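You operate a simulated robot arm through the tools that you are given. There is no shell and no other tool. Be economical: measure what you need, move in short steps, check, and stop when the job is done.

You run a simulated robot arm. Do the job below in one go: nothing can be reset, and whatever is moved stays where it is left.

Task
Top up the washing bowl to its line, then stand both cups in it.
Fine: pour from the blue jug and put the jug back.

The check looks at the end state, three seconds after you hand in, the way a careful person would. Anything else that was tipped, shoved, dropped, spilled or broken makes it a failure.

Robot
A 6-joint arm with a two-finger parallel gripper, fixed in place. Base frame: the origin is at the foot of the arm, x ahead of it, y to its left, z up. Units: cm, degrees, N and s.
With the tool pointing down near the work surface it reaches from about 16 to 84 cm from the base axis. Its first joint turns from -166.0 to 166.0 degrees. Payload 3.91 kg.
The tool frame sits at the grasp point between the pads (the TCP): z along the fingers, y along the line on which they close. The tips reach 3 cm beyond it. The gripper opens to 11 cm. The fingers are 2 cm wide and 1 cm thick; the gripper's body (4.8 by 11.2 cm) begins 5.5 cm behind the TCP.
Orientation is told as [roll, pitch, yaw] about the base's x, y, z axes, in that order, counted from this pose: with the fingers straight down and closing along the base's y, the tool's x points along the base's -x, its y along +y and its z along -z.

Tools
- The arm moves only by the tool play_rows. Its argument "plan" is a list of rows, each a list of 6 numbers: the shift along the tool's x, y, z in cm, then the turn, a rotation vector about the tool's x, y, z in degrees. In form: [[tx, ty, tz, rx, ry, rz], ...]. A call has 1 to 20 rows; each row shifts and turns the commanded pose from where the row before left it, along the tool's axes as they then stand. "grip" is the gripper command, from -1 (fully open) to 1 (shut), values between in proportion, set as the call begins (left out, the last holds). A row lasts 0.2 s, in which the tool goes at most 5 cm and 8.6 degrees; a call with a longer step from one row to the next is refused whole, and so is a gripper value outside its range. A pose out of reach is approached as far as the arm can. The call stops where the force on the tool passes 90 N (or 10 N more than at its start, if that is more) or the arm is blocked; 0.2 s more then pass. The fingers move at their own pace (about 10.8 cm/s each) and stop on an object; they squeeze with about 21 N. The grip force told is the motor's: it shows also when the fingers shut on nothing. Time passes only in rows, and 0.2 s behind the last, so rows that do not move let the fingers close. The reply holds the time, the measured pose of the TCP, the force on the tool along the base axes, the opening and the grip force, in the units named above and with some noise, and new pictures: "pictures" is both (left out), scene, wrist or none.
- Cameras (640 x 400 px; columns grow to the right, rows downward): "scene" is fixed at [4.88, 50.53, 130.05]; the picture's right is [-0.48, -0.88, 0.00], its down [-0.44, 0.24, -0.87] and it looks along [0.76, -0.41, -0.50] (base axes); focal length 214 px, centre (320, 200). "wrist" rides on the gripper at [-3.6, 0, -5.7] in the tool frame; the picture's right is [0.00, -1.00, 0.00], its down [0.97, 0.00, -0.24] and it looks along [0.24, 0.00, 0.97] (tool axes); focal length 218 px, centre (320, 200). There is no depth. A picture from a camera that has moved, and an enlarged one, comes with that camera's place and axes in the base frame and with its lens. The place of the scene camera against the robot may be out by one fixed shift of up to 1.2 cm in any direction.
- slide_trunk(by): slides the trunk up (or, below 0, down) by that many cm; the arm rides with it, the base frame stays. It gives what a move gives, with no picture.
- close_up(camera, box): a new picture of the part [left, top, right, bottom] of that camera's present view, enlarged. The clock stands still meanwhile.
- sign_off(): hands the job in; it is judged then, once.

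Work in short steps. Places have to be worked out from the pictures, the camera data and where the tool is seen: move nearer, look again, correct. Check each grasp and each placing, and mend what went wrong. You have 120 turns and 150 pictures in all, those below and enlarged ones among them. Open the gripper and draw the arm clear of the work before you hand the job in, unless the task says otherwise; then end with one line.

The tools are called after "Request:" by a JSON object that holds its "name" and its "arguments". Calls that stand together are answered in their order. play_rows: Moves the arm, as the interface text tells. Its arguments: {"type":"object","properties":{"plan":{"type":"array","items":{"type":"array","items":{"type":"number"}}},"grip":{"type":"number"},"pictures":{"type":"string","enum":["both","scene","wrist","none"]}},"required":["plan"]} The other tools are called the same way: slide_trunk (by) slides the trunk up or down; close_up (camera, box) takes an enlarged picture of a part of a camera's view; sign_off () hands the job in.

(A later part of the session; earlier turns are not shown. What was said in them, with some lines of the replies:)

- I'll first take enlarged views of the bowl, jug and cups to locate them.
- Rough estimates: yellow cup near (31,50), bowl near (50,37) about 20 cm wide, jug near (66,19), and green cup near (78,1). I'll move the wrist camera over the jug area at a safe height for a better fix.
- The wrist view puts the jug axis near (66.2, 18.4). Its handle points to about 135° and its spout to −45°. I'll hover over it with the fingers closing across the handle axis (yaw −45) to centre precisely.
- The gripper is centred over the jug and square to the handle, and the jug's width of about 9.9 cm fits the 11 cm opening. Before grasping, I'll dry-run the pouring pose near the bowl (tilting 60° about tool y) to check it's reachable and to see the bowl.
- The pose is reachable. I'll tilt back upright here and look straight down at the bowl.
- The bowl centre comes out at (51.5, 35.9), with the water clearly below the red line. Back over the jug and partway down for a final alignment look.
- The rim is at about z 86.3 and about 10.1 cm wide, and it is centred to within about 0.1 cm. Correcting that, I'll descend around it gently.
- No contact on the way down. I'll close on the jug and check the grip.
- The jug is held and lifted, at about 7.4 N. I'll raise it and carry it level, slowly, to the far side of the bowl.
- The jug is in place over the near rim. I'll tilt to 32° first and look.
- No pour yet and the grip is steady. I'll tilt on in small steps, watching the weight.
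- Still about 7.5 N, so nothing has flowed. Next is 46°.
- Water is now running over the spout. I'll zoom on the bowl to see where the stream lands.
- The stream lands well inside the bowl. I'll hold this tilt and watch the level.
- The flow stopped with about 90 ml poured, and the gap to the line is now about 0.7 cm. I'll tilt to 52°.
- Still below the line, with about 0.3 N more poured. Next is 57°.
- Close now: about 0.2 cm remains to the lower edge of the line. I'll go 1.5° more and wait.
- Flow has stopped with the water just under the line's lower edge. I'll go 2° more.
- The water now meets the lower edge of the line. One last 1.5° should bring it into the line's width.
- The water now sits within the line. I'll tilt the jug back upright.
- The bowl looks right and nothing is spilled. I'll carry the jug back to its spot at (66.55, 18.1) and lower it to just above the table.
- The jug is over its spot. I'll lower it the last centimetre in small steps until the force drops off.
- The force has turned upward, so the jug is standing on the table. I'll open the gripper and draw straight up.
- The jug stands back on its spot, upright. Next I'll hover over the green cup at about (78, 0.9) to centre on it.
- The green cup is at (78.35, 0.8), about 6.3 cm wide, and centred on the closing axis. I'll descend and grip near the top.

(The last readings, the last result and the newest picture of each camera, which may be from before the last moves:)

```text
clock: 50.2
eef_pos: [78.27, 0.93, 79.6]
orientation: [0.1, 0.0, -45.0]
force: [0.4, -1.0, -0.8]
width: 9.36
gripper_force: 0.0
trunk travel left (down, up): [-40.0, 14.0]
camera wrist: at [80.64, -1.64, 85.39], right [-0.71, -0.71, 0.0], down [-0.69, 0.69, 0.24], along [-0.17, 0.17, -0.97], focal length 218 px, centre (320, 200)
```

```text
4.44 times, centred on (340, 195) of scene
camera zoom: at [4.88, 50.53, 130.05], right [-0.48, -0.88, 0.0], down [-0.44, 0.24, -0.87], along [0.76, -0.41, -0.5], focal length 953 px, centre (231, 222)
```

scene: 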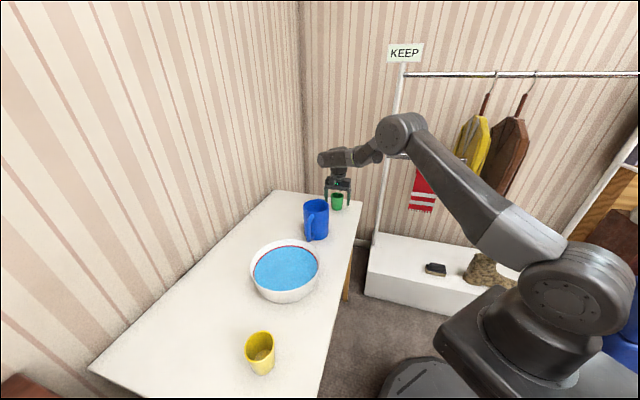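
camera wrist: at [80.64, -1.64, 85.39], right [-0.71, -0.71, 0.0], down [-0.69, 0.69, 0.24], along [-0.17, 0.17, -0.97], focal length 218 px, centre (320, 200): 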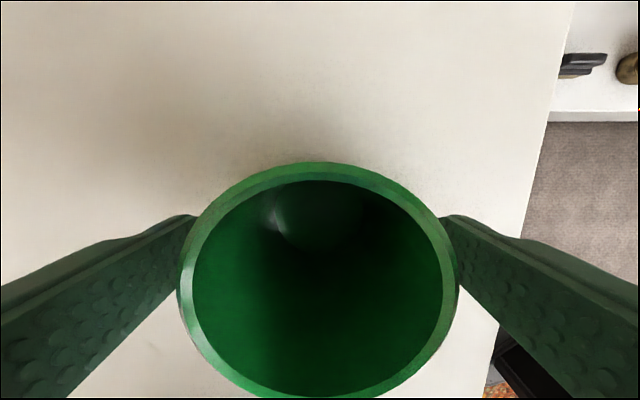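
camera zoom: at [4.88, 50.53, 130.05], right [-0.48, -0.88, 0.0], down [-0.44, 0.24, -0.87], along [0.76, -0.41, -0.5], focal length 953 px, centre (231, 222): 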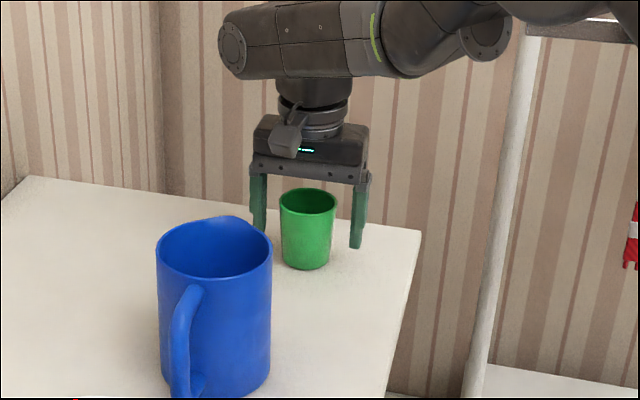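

The cup is between the fingers with its rim about 1.5 cm above the TCP. I'll close and lift.

Request:
{"name": "play_rows", "arguments": {"plan": [[0, 0, 0, 0, 0, 0], [0, 0, 0, 0, 0, 0], [0, 0, 0, 0, 0, 0]], "grip": 1, "pictures": "none"}}

Request:
{"name": "play_rows", "arguments": {"plan": [[0, 0, -1, 0, 0, 0], [0, 0, -3, 0, 0, 0], [0, 0, -4, 0, 0, 0], [0, 0, -4, 0, 0, 0], [0, 0, -4, 0, 0, 0], [0, 0, 0, 0, 0, 0]], "pictures": "both"}}

```text
clock: 51.0
eef_pos: [78.27, 0.93, 79.73]
orientation: [0.0, 0.0, -44.9]
force: [-0.3, -0.7, -0.2]
width: 6.13
gripper_force: 21.0
trunk travel left (down, up): [-40.0, 14.0]
```

```text
clock: 52.4
eef_pos: [78.39, 1.0, 95.46]
orientation: [0.0, 0.0, -45.0]
force: [0.1, 0.2, -1.0]
width: 6.1
gripper_force: 21.0
trunk travel left (down, up): [-40.0, 14.0]
camera wrist: at [80.68, -1.72, 101.23], right [-0.71, -0.71, 0.0], down [-0.69, 0.69, 0.24], along [-0.17, 0.17, -0.97], focal length 218 px, centre (320, 200)
```

scene: 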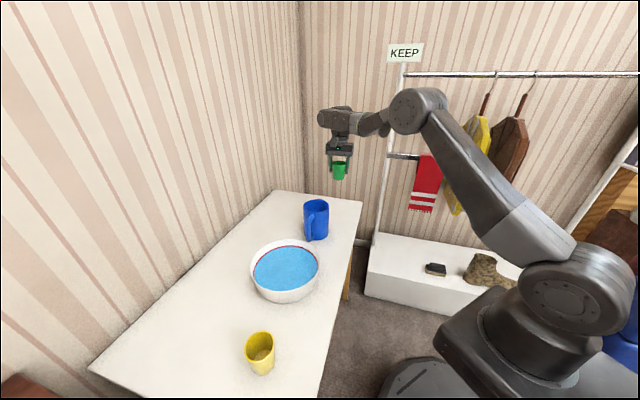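
wrist: 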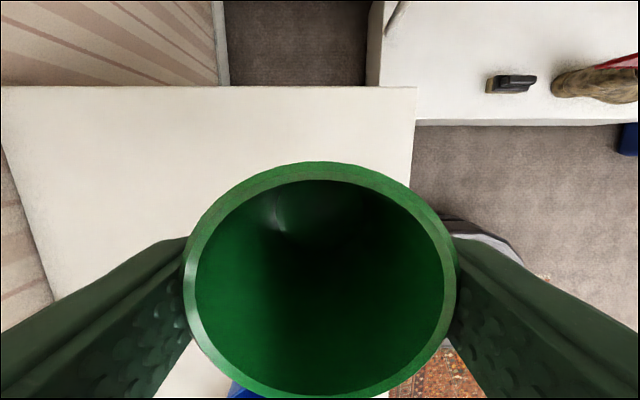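

The green cup is held at about 1 N. I'll raise it a bit to clear the jug and carry it over the bowl's jug-side half, at (54, 33.4).

Request:
{"name": "play_rows", "arguments": {"plan": [[0, 0, -2.5, 0, 0, 0], [1.7, 0.24, 0, 0, 0, 0], [3.34, 0.472, 0, 0, 0, 0], [3.34, 0.472, 0, 0, 0, 0], [3.34, 0.472, 0, 0, 0, 0], [3.34, 0.472, 0, 0, 0, 0], [3.34, 0.472, 0, 0, 0, 0], [3.34, 0.472, 0, 0, 0, 0], [3.34, 0.472, 0, 0, 0, 0], [3.34, 0.472, 0, 0, 0, 0], [3.34, 0.472, 0, 0, 0, 0], [3.34, 0.472, 0, 0, 0, 0], [3.34, 0.472, 0, 0, 0, 0], [1.66, 0.23, 0, 0, 0, 0], [0, 0, 3, 0, 0, 0], [0, 0, 3, 0, 0, 0], [0, 0, 2, 0, 0, 0], [0, 0, 1.5, 0, 0, 0], [0, 0, 0, 0, 0, 0]], "pictures": "both"}}

Request:
{"name": "close_up", "arguments": {"camera": "scene", "box": [230, 200, 350, 310]}}

```text
clock: 56.4
eef_pos: [53.87, 33.24, 88.49]
orientation: [0.0, 0.0, -45.0]
force: [0.4, 0.4, -1.0]
width: 6.1
gripper_force: 20.9
trunk travel left (down, up): [-40.0, 14.0]
camera wrist: at [56.24, 30.68, 94.27], right [-0.71, -0.71, 0.0], down [-0.69, 0.69, 0.24], along [-0.17, 0.17, -0.97], focal length 218 px, centre (320, 200)
```

scene: 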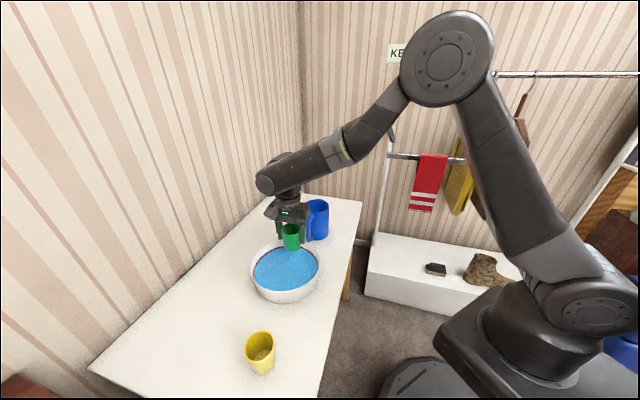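
wrist: 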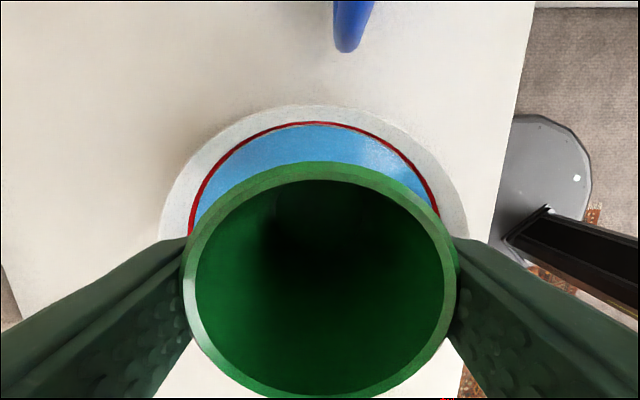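

```text
3.64 times, centred on (290, 255) of scene
camera zoom: at [4.88, 50.53, 130.05], right [-0.48, -0.88, 0.0], down [-0.44, 0.24, -0.87], along [0.76, -0.41, -0.5], focal length 780 px, centre (429, 0)
```

zoom: 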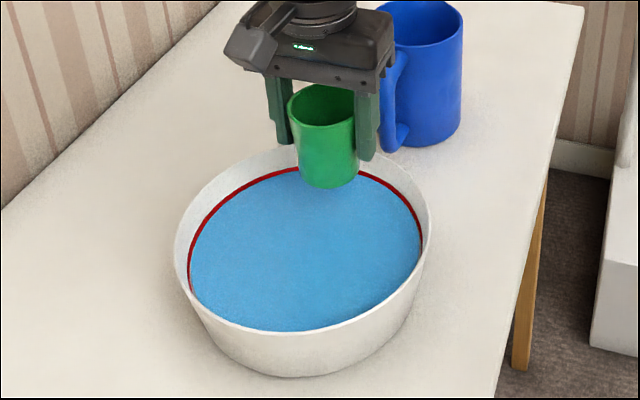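

The cup is above the water, inside the rim. I'll shift about 0.6 cm inward and lower until just before the expected floor contact.

Request:
{"name": "play_rows", "arguments": {"plan": [[0.6, 0.15, 0, 0, 0, 0], [0, 0, 1.5, 0, 0, 0], [0, 0, 1.5, 0, 0, 0], [0, 0, 1.2, 0, 0, 0], [0, 0, 1.2, 0, 0, 0], [0, 0, 1, 0, 0, 0], [0, 0, 0.5, 0, 0, 0], [0, 0, 0, 0, 0, 0]], "pictures": "both"}}

Request:
{"name": "close_up", "arguments": {"camera": "scene", "box": [230, 200, 350, 310]}}

```text
clock: 58.2
eef_pos: [53.55, 33.87, 81.59]
orientation: [0.0, 0.0, -45.0]
force: [-0.1, -0.5, -1.8]
width: 6.06
gripper_force: 21.1
trunk travel left (down, up): [-40.0, 14.0]
camera wrist: at [55.95, 31.21, 87.44], right [-0.71, -0.71, 0.0], down [-0.69, 0.69, 0.24], along [-0.17, 0.17, -0.97], focal length 218 px, centre (320, 200)
```

scene: 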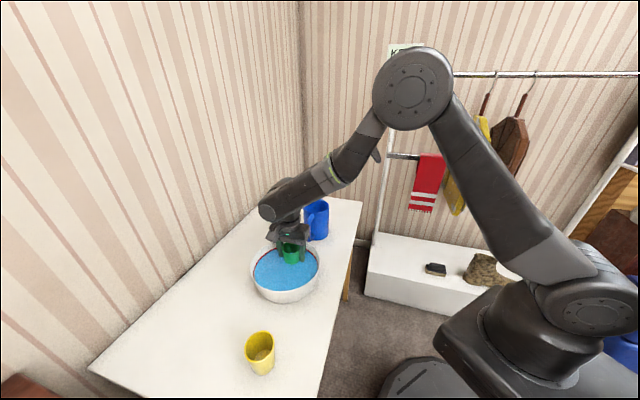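
wrist: 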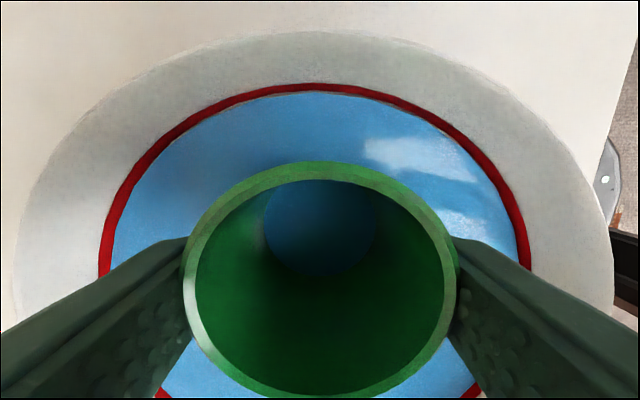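

```text
3.64 times, centred on (290, 255) of scene
camera zoom: at [4.88, 50.53, 130.05], right [-0.48, -0.88, 0.0], down [-0.44, 0.24, -0.87], along [0.76, -0.41, -0.5], focal length 780 px, centre (429, 0)
```

zoom: 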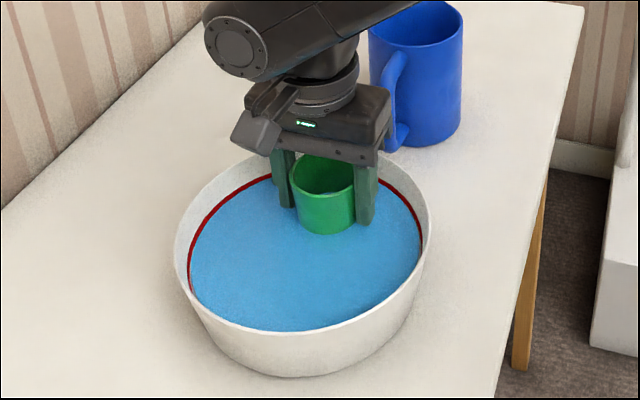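

The cup is in the water, near the floor. I'll keep lowering in small steps, watching for contact.

Request:
{"name": "play_rows", "arguments": {"plan": [[0, 0, 0.3, 0, 0, 0], [0, 0, 0.3, 0, 0, 0], [0, 0, 0, 0, 0, 0]], "pictures": "none"}}

Request:
{"name": "play_rows", "arguments": {"plan": [[0, 0, 0.25, 0, 0, 0], [0, 0, 0, 0, 0, 0]], "pictures": "none"}}

```text
clock: 59.0
eef_pos: [53.58, 33.78, 81.07]
orientation: [0.0, -0.1, -45.0]
force: [0.4, 0.0, -1.9]
width: 6.09
gripper_force: 21.4
trunk travel left (down, up): [-40.0, 14.0]
```

```text
clock: 59.6
eef_pos: [53.59, 33.82, 80.91]
orientation: [0.0, 0.0, -45.0]
force: [-1.2, 0.3, -0.5]
width: 6.12
gripper_force: 21.3
trunk travel left (down, up): [-40.0, 14.0]
```

Request:
{"name": "play_rows", "arguments": {"plan": [[0, 0, 0.2, 0, 0, 0], [0, 0, 0, 0, 0, 0]], "pictures": "none"}}

```text
clock: 60.2
eef_pos: [53.71, 33.84, 80.7]
orientation: [0.0, 0.0, -45.0]
force: [-0.8, 0.3, -1.0]
width: 6.09
gripper_force: 20.9
trunk travel left (down, up): [-40.0, 14.0]
```

Request:
{"name": "play_rows", "arguments": {"plan": [[0, 0, 0.2, 0, 0, 0], [0, 0, 0, 0, 0, 0]], "pictures": "none"}}

Request:
{"name": "play_rows", "arguments": {"plan": [[0, 0, 0.15, 0, 0, 0], [0, 0, 0, 0, 0, 0]], "pictures": "none"}}

```text
clock: 60.8
eef_pos: [53.58, 33.87, 80.42]
orientation: [0.1, 0.1, -45.0]
force: [-0.6, 0.4, -0.9]
width: 6.11
gripper_force: 21.4
trunk travel left (down, up): [-40.0, 14.0]
```

```text
clock: 61.4
eef_pos: [53.66, 33.79, 80.35]
orientation: [0.0, 0.0, -45.0]
force: [-0.3, 0.2, -0.8]
width: 6.1
gripper_force: 20.7
trunk travel left (down, up): [-40.0, 14.0]
```

No contact yet; the cup bottom is at about 74.7. A little further.

Request:
{"name": "play_rows", "arguments": {"plan": [[0, 0, 0.15, 0, 0, 0], [0, 0, 0, 0, 0, 0]], "pictures": "none"}}

Request:
{"name": "play_rows", "arguments": {"plan": [[0, 0, 0.15, 0, 0, 0], [0, 0, 0, 0, 0, 0]], "pictures": "none"}}

```text
clock: 62.0
eef_pos: [53.56, 33.79, 80.15]
orientation: [0.0, 0.0, -45.0]
force: [-0.2, 1.4, 2.3]
width: 6.07
gripper_force: 21.3
trunk travel left (down, up): [-40.0, 14.0]
```

```text
clock: 62.6
eef_pos: [53.67, 33.82, 80.19]
orientation: [0.2, 0.0, -45.0]
force: [-1.9, 1.3, 14.6]
width: 6.09
gripper_force: 21.1
trunk travel left (down, up): [-40.0, 14.0]
```

Floor contact (14 N). I'll ease up slightly, open just enough, and withdraw straight up.

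Request:
{"name": "play_rows", "arguments": {"plan": [[0, 0, -0.15, 0, 0, 0], [0, 0, 0, 0, 0, 0]], "pictures": "none"}}

Request:
{"name": "play_rows", "arguments": {"plan": [[0, 0, 0, 0, 0, 0], [0, 0, 0, 0, 0, 0], [0, 0, -0.7, 0, 0, 0], [0, 0, -1.5, 0, 0, 0], [0, 0, -3, 0, 0, 0], [0, 0, -4, 0, 0, 0], [0, 0, -4, 0, 0, 0], [0, 0, 0, 0, 0, 0]], "grip": -0.4, "pictures": "both"}}

Request:
{"name": "close_up", "arguments": {"camera": "scene", "box": [230, 200, 350, 310]}}

```text
clock: 63.2
eef_pos: [53.65, 33.71, 80.09]
orientation: [-0.1, 0.0, -45.0]
force: [1.6, 2.4, 3.9]
width: 6.1
gripper_force: 20.7
trunk travel left (down, up): [-40.0, 14.0]
```

```text
clock: 65.0
eef_pos: [53.48, 33.74, 93.5]
orientation: [0.0, -0.1, -45.0]
force: [-0.9, -0.2, 0.4]
width: 7.69
gripper_force: 0.1
trunk travel left (down, up): [-40.0, 14.0]
camera wrist: at [55.95, 31.19, 99.26], right [-0.71, -0.71, 0.0], down [-0.69, 0.69, 0.24], along [-0.17, 0.17, -0.97], focal length 218 px, centre (320, 200)
```

scene: 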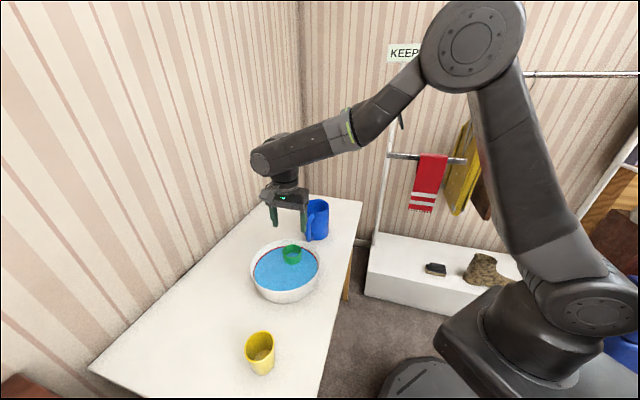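
wrist: 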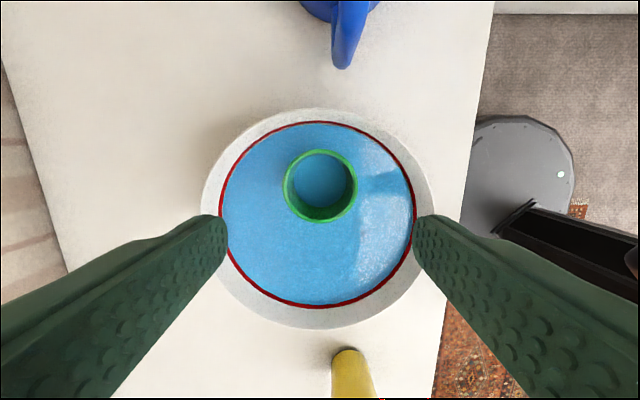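

```text
3.64 times, centred on (290, 255) of scene
camera zoom: at [4.88, 50.53, 130.05], right [-0.48, -0.88, 0.0], down [-0.44, 0.24, -0.87], along [0.76, -0.41, -0.5], focal length 780 px, centre (429, 0)
```

zoom: 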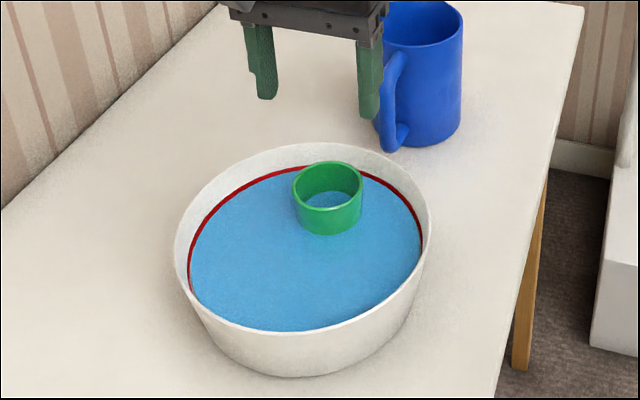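

The green cup stands upright in the bowl, with its rim clear of the water. Recomputed, the bowl centre is (51.6, 35.9). I'll go hover over the yellow cup near (31.8, 49.4).

Request:
{"name": "play_rows", "arguments": {"plan": [[3.77, -0.61, -0.5, 0, 0, 0], [3.77, -0.61, -0.5, 0, 0, 0], [3.77, -0.61, -0.5, 0, 0, 0], [3.77, -0.61, -0.5, 0, 0, 0], [3.77, -0.61, -0.5, 0, 0, 0], [3.77, -0.61, -0.5, 0, 0, 0], [3.77, -0.61, -0.5, 0, 0, 0], [0, 0, 0, 0, 0, 0], [0, 0, 0, 0, 0, 0]], "grip": -0.7, "pictures": "wrist"}}

```text
clock: 67.0
eef_pos: [32.06, 49.32, 96.64]
orientation: [0.0, 0.0, -45.1]
force: [0.5, 0.3, 0.0]
width: 9.33
gripper_force: 0.0
trunk travel left (down, up): [-40.0, 14.0]
camera wrist: at [34.3, 46.74, 102.42], right [-0.71, -0.71, 0.0], down [-0.69, 0.69, 0.24], along [-0.17, 0.17, -0.97], focal length 218 px, centre (320, 200)
```

wrist: 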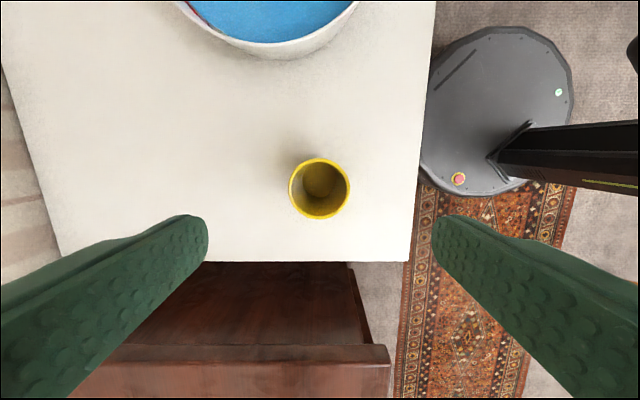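

The yellow cup is centred laterally. I'll nudge 0.4 cm along tool x and descend to a high grip.

Request:
{"name": "play_rows", "arguments": {"plan": [[0.4, 0, 3.5, 0, 0, 0], [0, 0, 3.5, 0, 0, 0], [0, 0, 3.5, 0, 0, 0], [0, 0, 2.5, 0, 0, 0], [0, 0, 1.6, 0, 0, 0], [0, 0, 1.5, 0, 0, 0], [0, 0, 0, 0, 0, 0]], "pictures": "both"}}

Request:
{"name": "close_up", "arguments": {"camera": "scene", "box": [200, 270, 340, 390]}}

```text
clock: 68.6
eef_pos: [31.63, 49.68, 80.78]
orientation: [-0.1, 0.1, -45.1]
force: [-0.5, -0.3, -0.6]
width: 9.36
gripper_force: 0.1
trunk travel left (down, up): [-40.0, 14.0]
camera wrist: at [34.06, 47.08, 86.48], right [-0.71, -0.71, 0.0], down [-0.69, 0.69, 0.24], along [-0.17, 0.17, -0.97], focal length 218 px, centre (320, 200)
```

scene: 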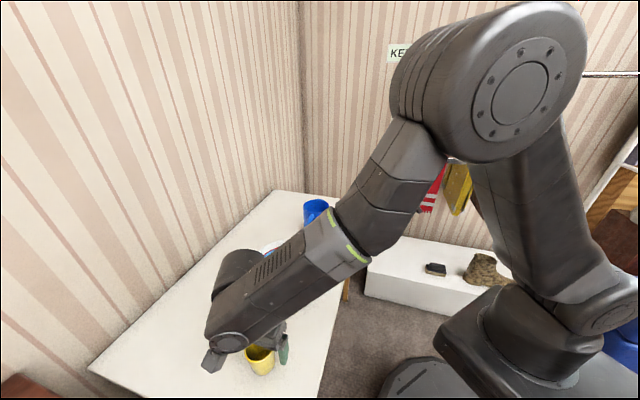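
wrist: 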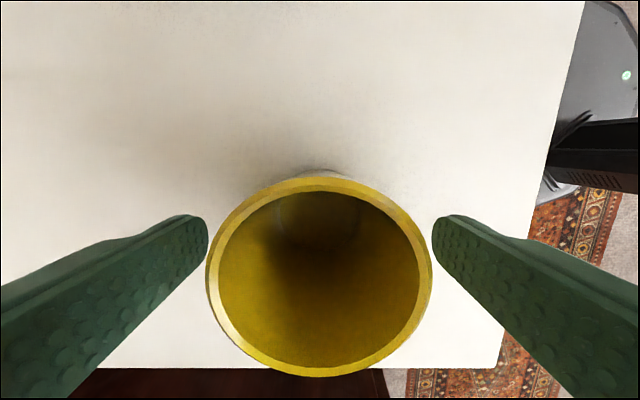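

```text
3.33 times, centred on (270, 330) of scene
camera zoom: at [4.88, 50.53, 130.05], right [-0.48, -0.88, 0.0], down [-0.44, 0.24, -0.87], along [0.76, -0.41, -0.5], focal length 715 px, centre (487, -233)
```

zoom: 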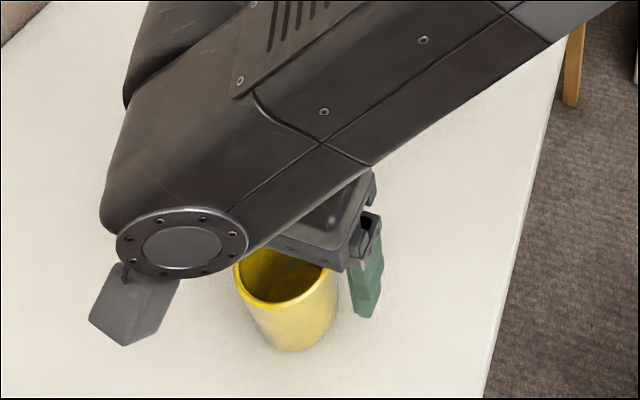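

The rim is at about z 81.4. I'll go 1 cm deeper, then close and lift.

Request:
{"name": "play_rows", "arguments": {"plan": [[0, 0, 0.5, 0, 0, 0], [0, 0, 0.5, 0, 0, 0], [0, 0, 0, 0, 0, 0]], "pictures": "none"}}

Request:
{"name": "play_rows", "arguments": {"plan": [[0, 0, 0, 0, 0, 0], [0, 0, 0, 0, 0, 0], [0, 0, 0, 0, 0, 0]], "grip": 1, "pictures": "none"}}

Request:
{"name": "play_rows", "arguments": {"plan": [[0, 0, -1, 0, 0, 0], [0, 0, -3, 0, 0, 0], [0, 0, -4, 0, 0, 0], [0, 0, -4, 0, 0, 0], [0, 0, 0, 0, 0, 0]], "pictures": "both"}}

```text
clock: 69.4
eef_pos: [31.6, 49.7, 79.73]
orientation: [0.0, 0.0, -45.1]
force: [-0.7, 0.3, 0.0]
width: 9.33
gripper_force: 0.0
trunk travel left (down, up): [-40.0, 14.0]
```

```text
clock: 70.2
eef_pos: [31.63, 49.68, 79.84]
orientation: [0.0, 0.0, -45.0]
force: [-0.3, -1.0, 0.8]
width: 6.1
gripper_force: 21.5
trunk travel left (down, up): [-40.0, 14.0]
```

```text
clock: 71.4
eef_pos: [31.57, 49.63, 91.59]
orientation: [0.0, 0.0, -45.1]
force: [0.2, -1.0, -1.2]
width: 6.12
gripper_force: 20.9
trunk travel left (down, up): [-40.0, 14.0]
camera wrist: at [33.96, 47.04, 97.41], right [-0.71, -0.71, 0.0], down [-0.69, 0.69, 0.24], along [-0.17, 0.17, -0.97], focal length 218 px, centre (320, 200)
```

scene: 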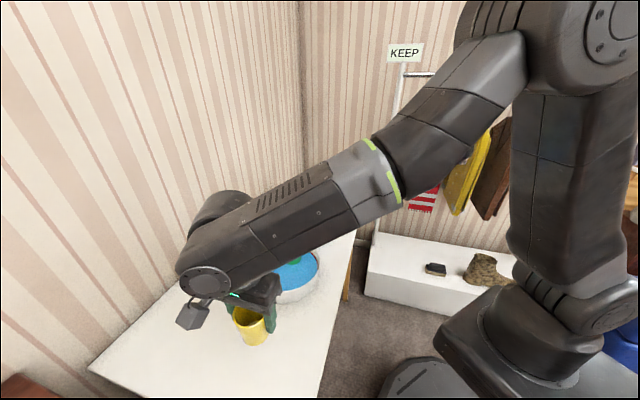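
wrist: 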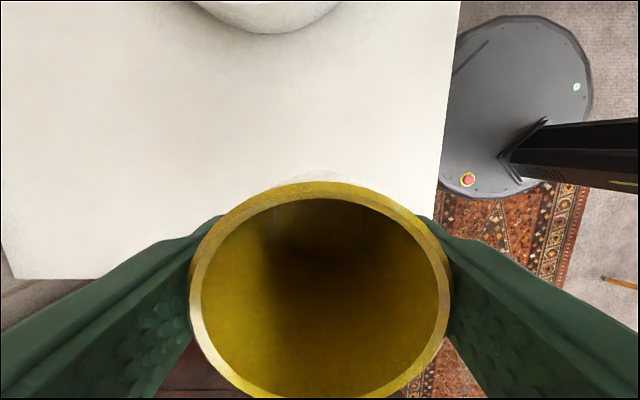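

The yellow cup is held. I'll carry it over the other half of the bowl, at (48.75, 38.7).

Request:
{"name": "play_rows", "arguments": {"plan": [[0, 0, -1, 0, 0, 0], [-2.84, 0.63, 0, 0, 0, 0], [-2.84, 0.63, 0, 0, 0, 0], [-2.84, 0.63, 0, 0, 0, 0], [-2.84, 0.63, 0, 0, 0, 0], [-2.84, 0.63, 0, 0, 0, 0], [-2.84, 0.63, 0, 0, 0, 0], [-2.83, 0.64, 0, 0, 0, 0], [0, 0, 2, 0, 0, 0], [0, 0, 1.5, 0, 0, 0], [0, 0, 0, 0, 0, 0], [0, 0, 0, 0, 0, 0]], "pictures": "both"}}

Request:
{"name": "close_up", "arguments": {"camera": "scene", "box": [230, 200, 350, 310]}}

```text
clock: 74.0
eef_pos: [48.65, 38.82, 89.19]
orientation: [-0.1, 0.0, -45.1]
force: [0.5, -0.3, -2.4]
width: 6.14
gripper_force: 21.3
trunk travel left (down, up): [-40.0, 14.0]
camera wrist: at [51.05, 36.25, 94.89], right [-0.71, -0.71, 0.0], down [-0.69, 0.69, 0.24], along [-0.17, 0.17, -0.97], focal length 218 px, centre (320, 200)
```

scene: 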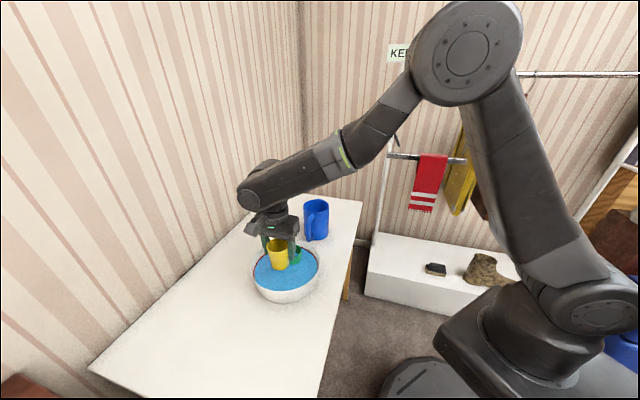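
wrist: 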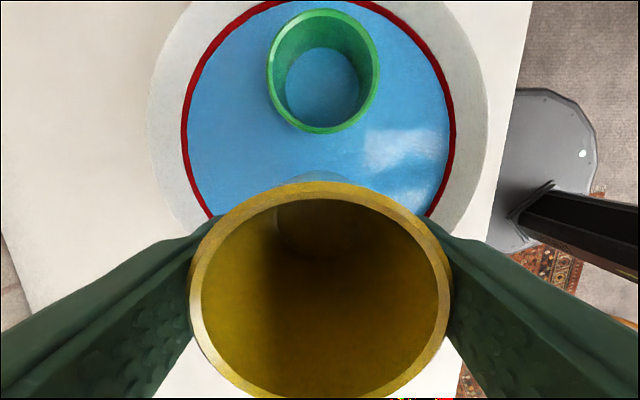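

```text
3.64 times, centred on (290, 255) of scene
camera zoom: at [4.88, 50.53, 130.05], right [-0.48, -0.88, 0.0], down [-0.44, 0.24, -0.87], along [0.76, -0.41, -0.5], focal length 780 px, centre (429, 0)
```

zoom: 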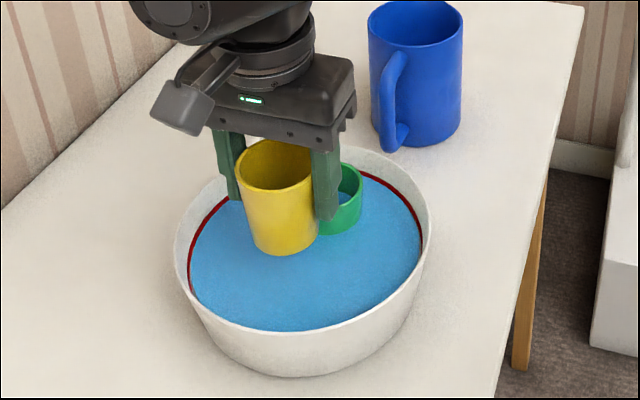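

Spacing to the green cup is about 7.4 cm centre to centre. I'll shift 0.25 cm inward and lower toward the floor.

Request:
{"name": "play_rows", "arguments": {"plan": [[-0.25, 0, 1, 0, 0, 0], [0, 0, 1.5, 0, 0, 0], [0, 0, 1.5, 0, 0, 0], [0, 0, 1.5, 0, 0, 0], [0, 0, 1.2, 0, 0, 0], [0, 0, 1, 0, 0, 0], [0, 0, 0.5, 0, 0, 0], [0, 0, 0, 0, 0, 0]], "pictures": "both"}}

```text
clock: 75.8
eef_pos: [48.98, 38.59, 81.09]
orientation: [0.0, 0.0, -45.1]
force: [-0.3, -0.3, -0.3]
width: 6.12
gripper_force: 21.0
trunk travel left (down, up): [-40.0, 14.0]
camera wrist: at [51.34, 36.0, 86.81], right [-0.71, -0.71, 0.0], down [-0.69, 0.69, 0.24], along [-0.17, 0.17, -0.97], focal length 218 px, centre (320, 200)
```

scene: 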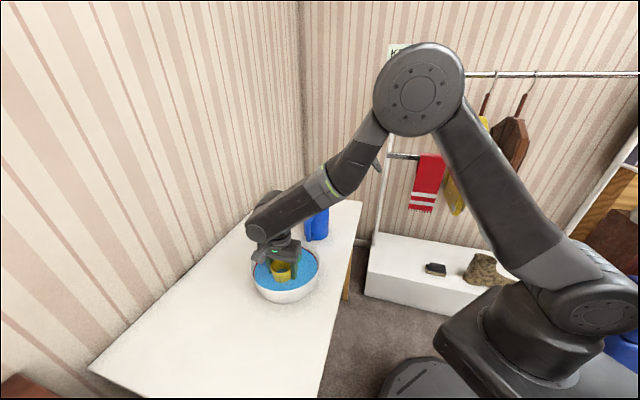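
wrist: 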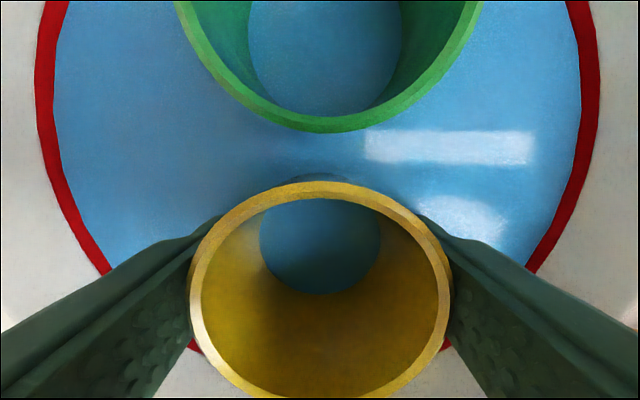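

Clear of the green cup and near the floor. Small steps until contact.

Request:
{"name": "play_rows", "arguments": {"plan": [[0, 0, 0.3, 0, 0, 0], [0, 0, 0, 0, 0, 0]], "pictures": "none"}}

Request:
{"name": "play_rows", "arguments": {"plan": [[0, 0, 0.2, 0, 0, 0], [0, 0, 0, 0, 0, 0]], "pictures": "none"}}

Request:
{"name": "play_rows", "arguments": {"plan": [[0, 0, 0.12, 0, 0, 0], [0, 0, 0, 0, 0, 0]], "pictures": "none"}}

```text
clock: 76.4
eef_pos: [48.97, 38.62, 80.74]
orientation: [0.0, 0.0, -45.0]
force: [-0.4, 0.4, -2.1]
width: 6.12
gripper_force: 21.4
trunk travel left (down, up): [-40.0, 14.0]
```

```text
clock: 77.0
eef_pos: [48.98, 38.57, 80.55]
orientation: [-0.1, 0.0, -45.0]
force: [-0.3, -0.4, -0.3]
width: 6.09
gripper_force: 21.1
trunk travel left (down, up): [-40.0, 14.0]
```

```text
clock: 77.6
eef_pos: [48.93, 38.73, 80.3]
orientation: [0.0, 0.0, -45.0]
force: [0.5, 0.6, -1.6]
width: 6.11
gripper_force: 21.6
trunk travel left (down, up): [-40.0, 14.0]
```

Request:
{"name": "play_rows", "arguments": {"plan": [[0, 0, 0.12, 0, 0, 0], [0, 0, 0, 0, 0, 0]], "pictures": "none"}}

Request:
{"name": "play_rows", "arguments": {"plan": [[0, 0, 0.1, 0, 0, 0], [0, 0, 0, 0, 0, 0]], "pictures": "none"}}

```text
clock: 78.2
eef_pos: [49.08, 38.75, 80.34]
orientation: [0.0, 0.0, -45.0]
force: [-0.4, -0.5, 0.3]
width: 6.12
gripper_force: 20.9
trunk travel left (down, up): [-40.0, 14.0]
```

```text
clock: 78.8
eef_pos: [49.06, 38.58, 80.28]
orientation: [0.1, -0.1, -44.9]
force: [-0.9, -0.2, 7.2]
width: 6.1
gripper_force: 21.0
trunk travel left (down, up): [-40.0, 14.0]
```

Light contact at 7 N, so the cup is on the bowl floor. I'll open just enough and withdraw straight up.

Request:
{"name": "play_rows", "arguments": {"plan": [[0, 0, -0.05, 0, 0, 0], [0, 0, 0, 0, 0, 0], [0, 0, 0, 0, 0, 0], [0, 0, -0.7, 0, 0, 0], [0, 0, -1.5, 0, 0, 0], [0, 0, -3, 0, 0, 0], [0, 0, -4, 0, 0, 0], [0, 0, -4, 0, 0, 0], [0, 0, -4, 0, 0, 0], [0, 0, 0, 0, 0, 0]], "grip": -0.4, "pictures": "both"}}

Request:
{"name": "close_up", "arguments": {"camera": "scene", "box": [230, 200, 350, 310]}}

```text
clock: 81.0
eef_pos: [49.11, 38.61, 97.47]
orientation: [0.1, 0.0, -45.0]
force: [0.7, -1.4, 0.3]
width: 7.71
gripper_force: 0.0
trunk travel left (down, up): [-40.0, 14.0]
camera wrist: at [51.46, 36.01, 103.31], right [-0.71, -0.71, 0.0], down [-0.69, 0.69, 0.24], along [-0.17, 0.17, -0.97], focal length 218 px, centre (320, 200)
```

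scene: 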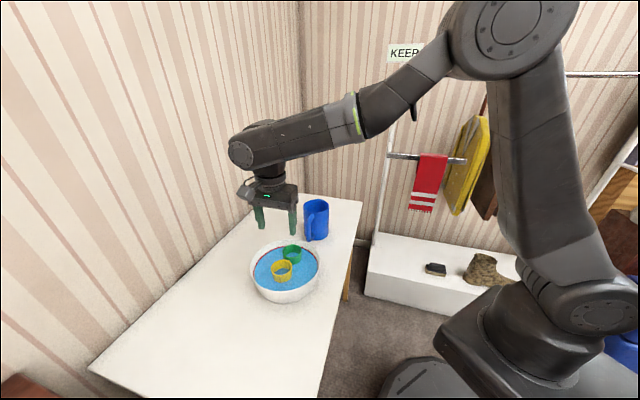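
wrist: 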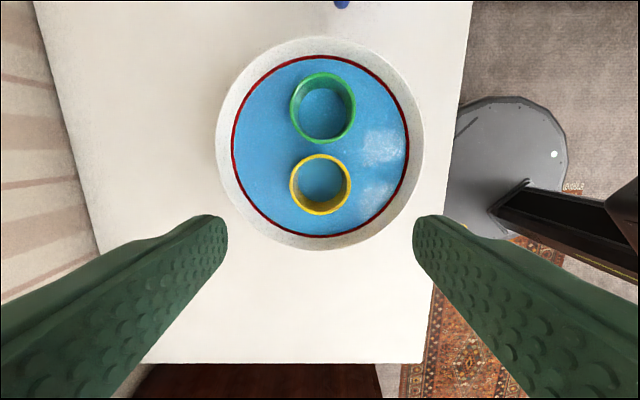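

```text
3.64 times, centred on (290, 255) of scene
camera zoom: at [4.88, 50.53, 130.05], right [-0.48, -0.88, 0.0], down [-0.44, 0.24, -0.87], along [0.76, -0.41, -0.5], focal length 780 px, centre (429, 0)
```

zoom: 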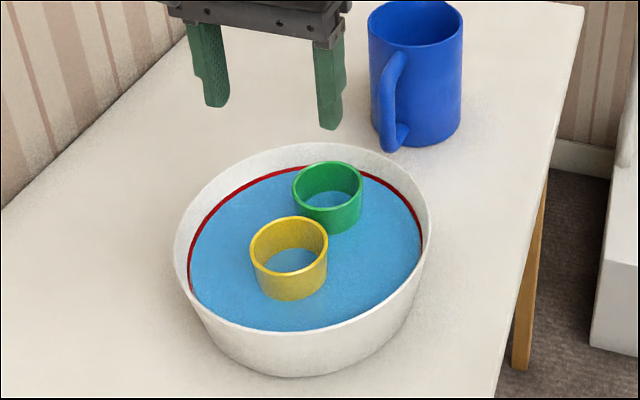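

Both cups stand upright in the bowl, the water is at the line, and the jug is back in place. I'll open the gripper and draw the arm up and clear.

Request:
{"name": "play_rows", "arguments": {"plan": [[0, 0, -4, 0, 0, 0], [0, 0, -4, 0, 0, 0], [0, 0, -4, 0, 0, 0], [0, 0, -4, 0, 0, 0], [2, -4, -2, 0, 0, 0], [2, -4, 0, 0, 0, 0], [2, -4, 0, 0, 0, 0], [0, 0, 0, 0, 0, 0]], "grip": -1, "pictures": "scene"}}

Request:
{"name": "close_up", "arguments": {"camera": "scene", "box": [230, 190, 360, 310]}}

```text
clock: 82.8
eef_pos: [36.48, 34.28, 115.57]
orientation: [0.0, 0.0, -45.0]
force: [0.3, 0.2, 0.1]
width: 11.01
gripper_force: 0.1
trunk travel left (down, up): [-40.0, 14.0]
```

scene: 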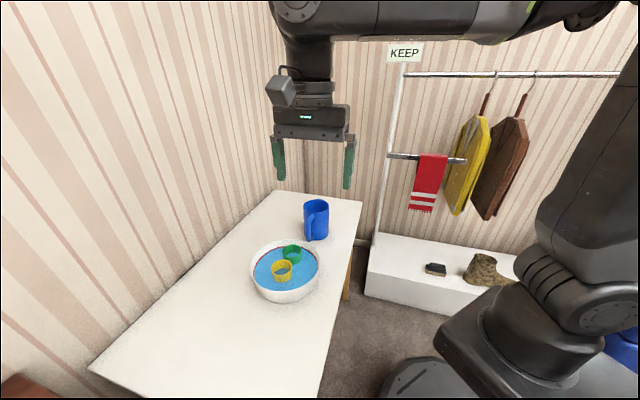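

```text
3.33 times, centred on (295, 250) of scene
camera zoom: at [4.88, 50.53, 130.05], right [-0.48, -0.88, 0.0], down [-0.44, 0.24, -0.87], along [0.76, -0.41, -0.5], focal length 715 px, centre (403, 33)
```

zoom: 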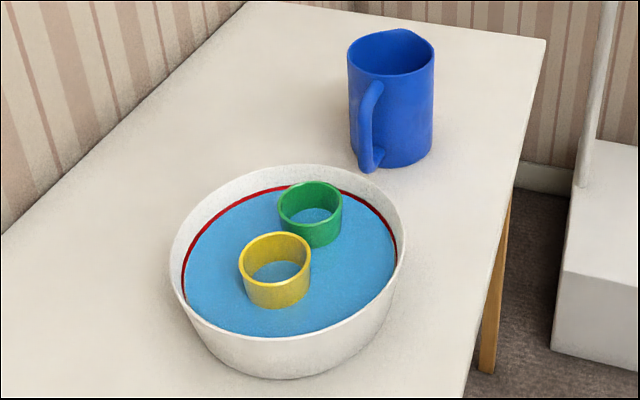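

Everything is settled and dry around the bowl, and the arm is clear. Handing in.

Request:
{"name": "sign_off", "arguments": {}}

```text
The job is handed in.
```

The bowl is topped up to its red line, both cups stand upright in it, and the blue jug is back in its place with nothing spilled.
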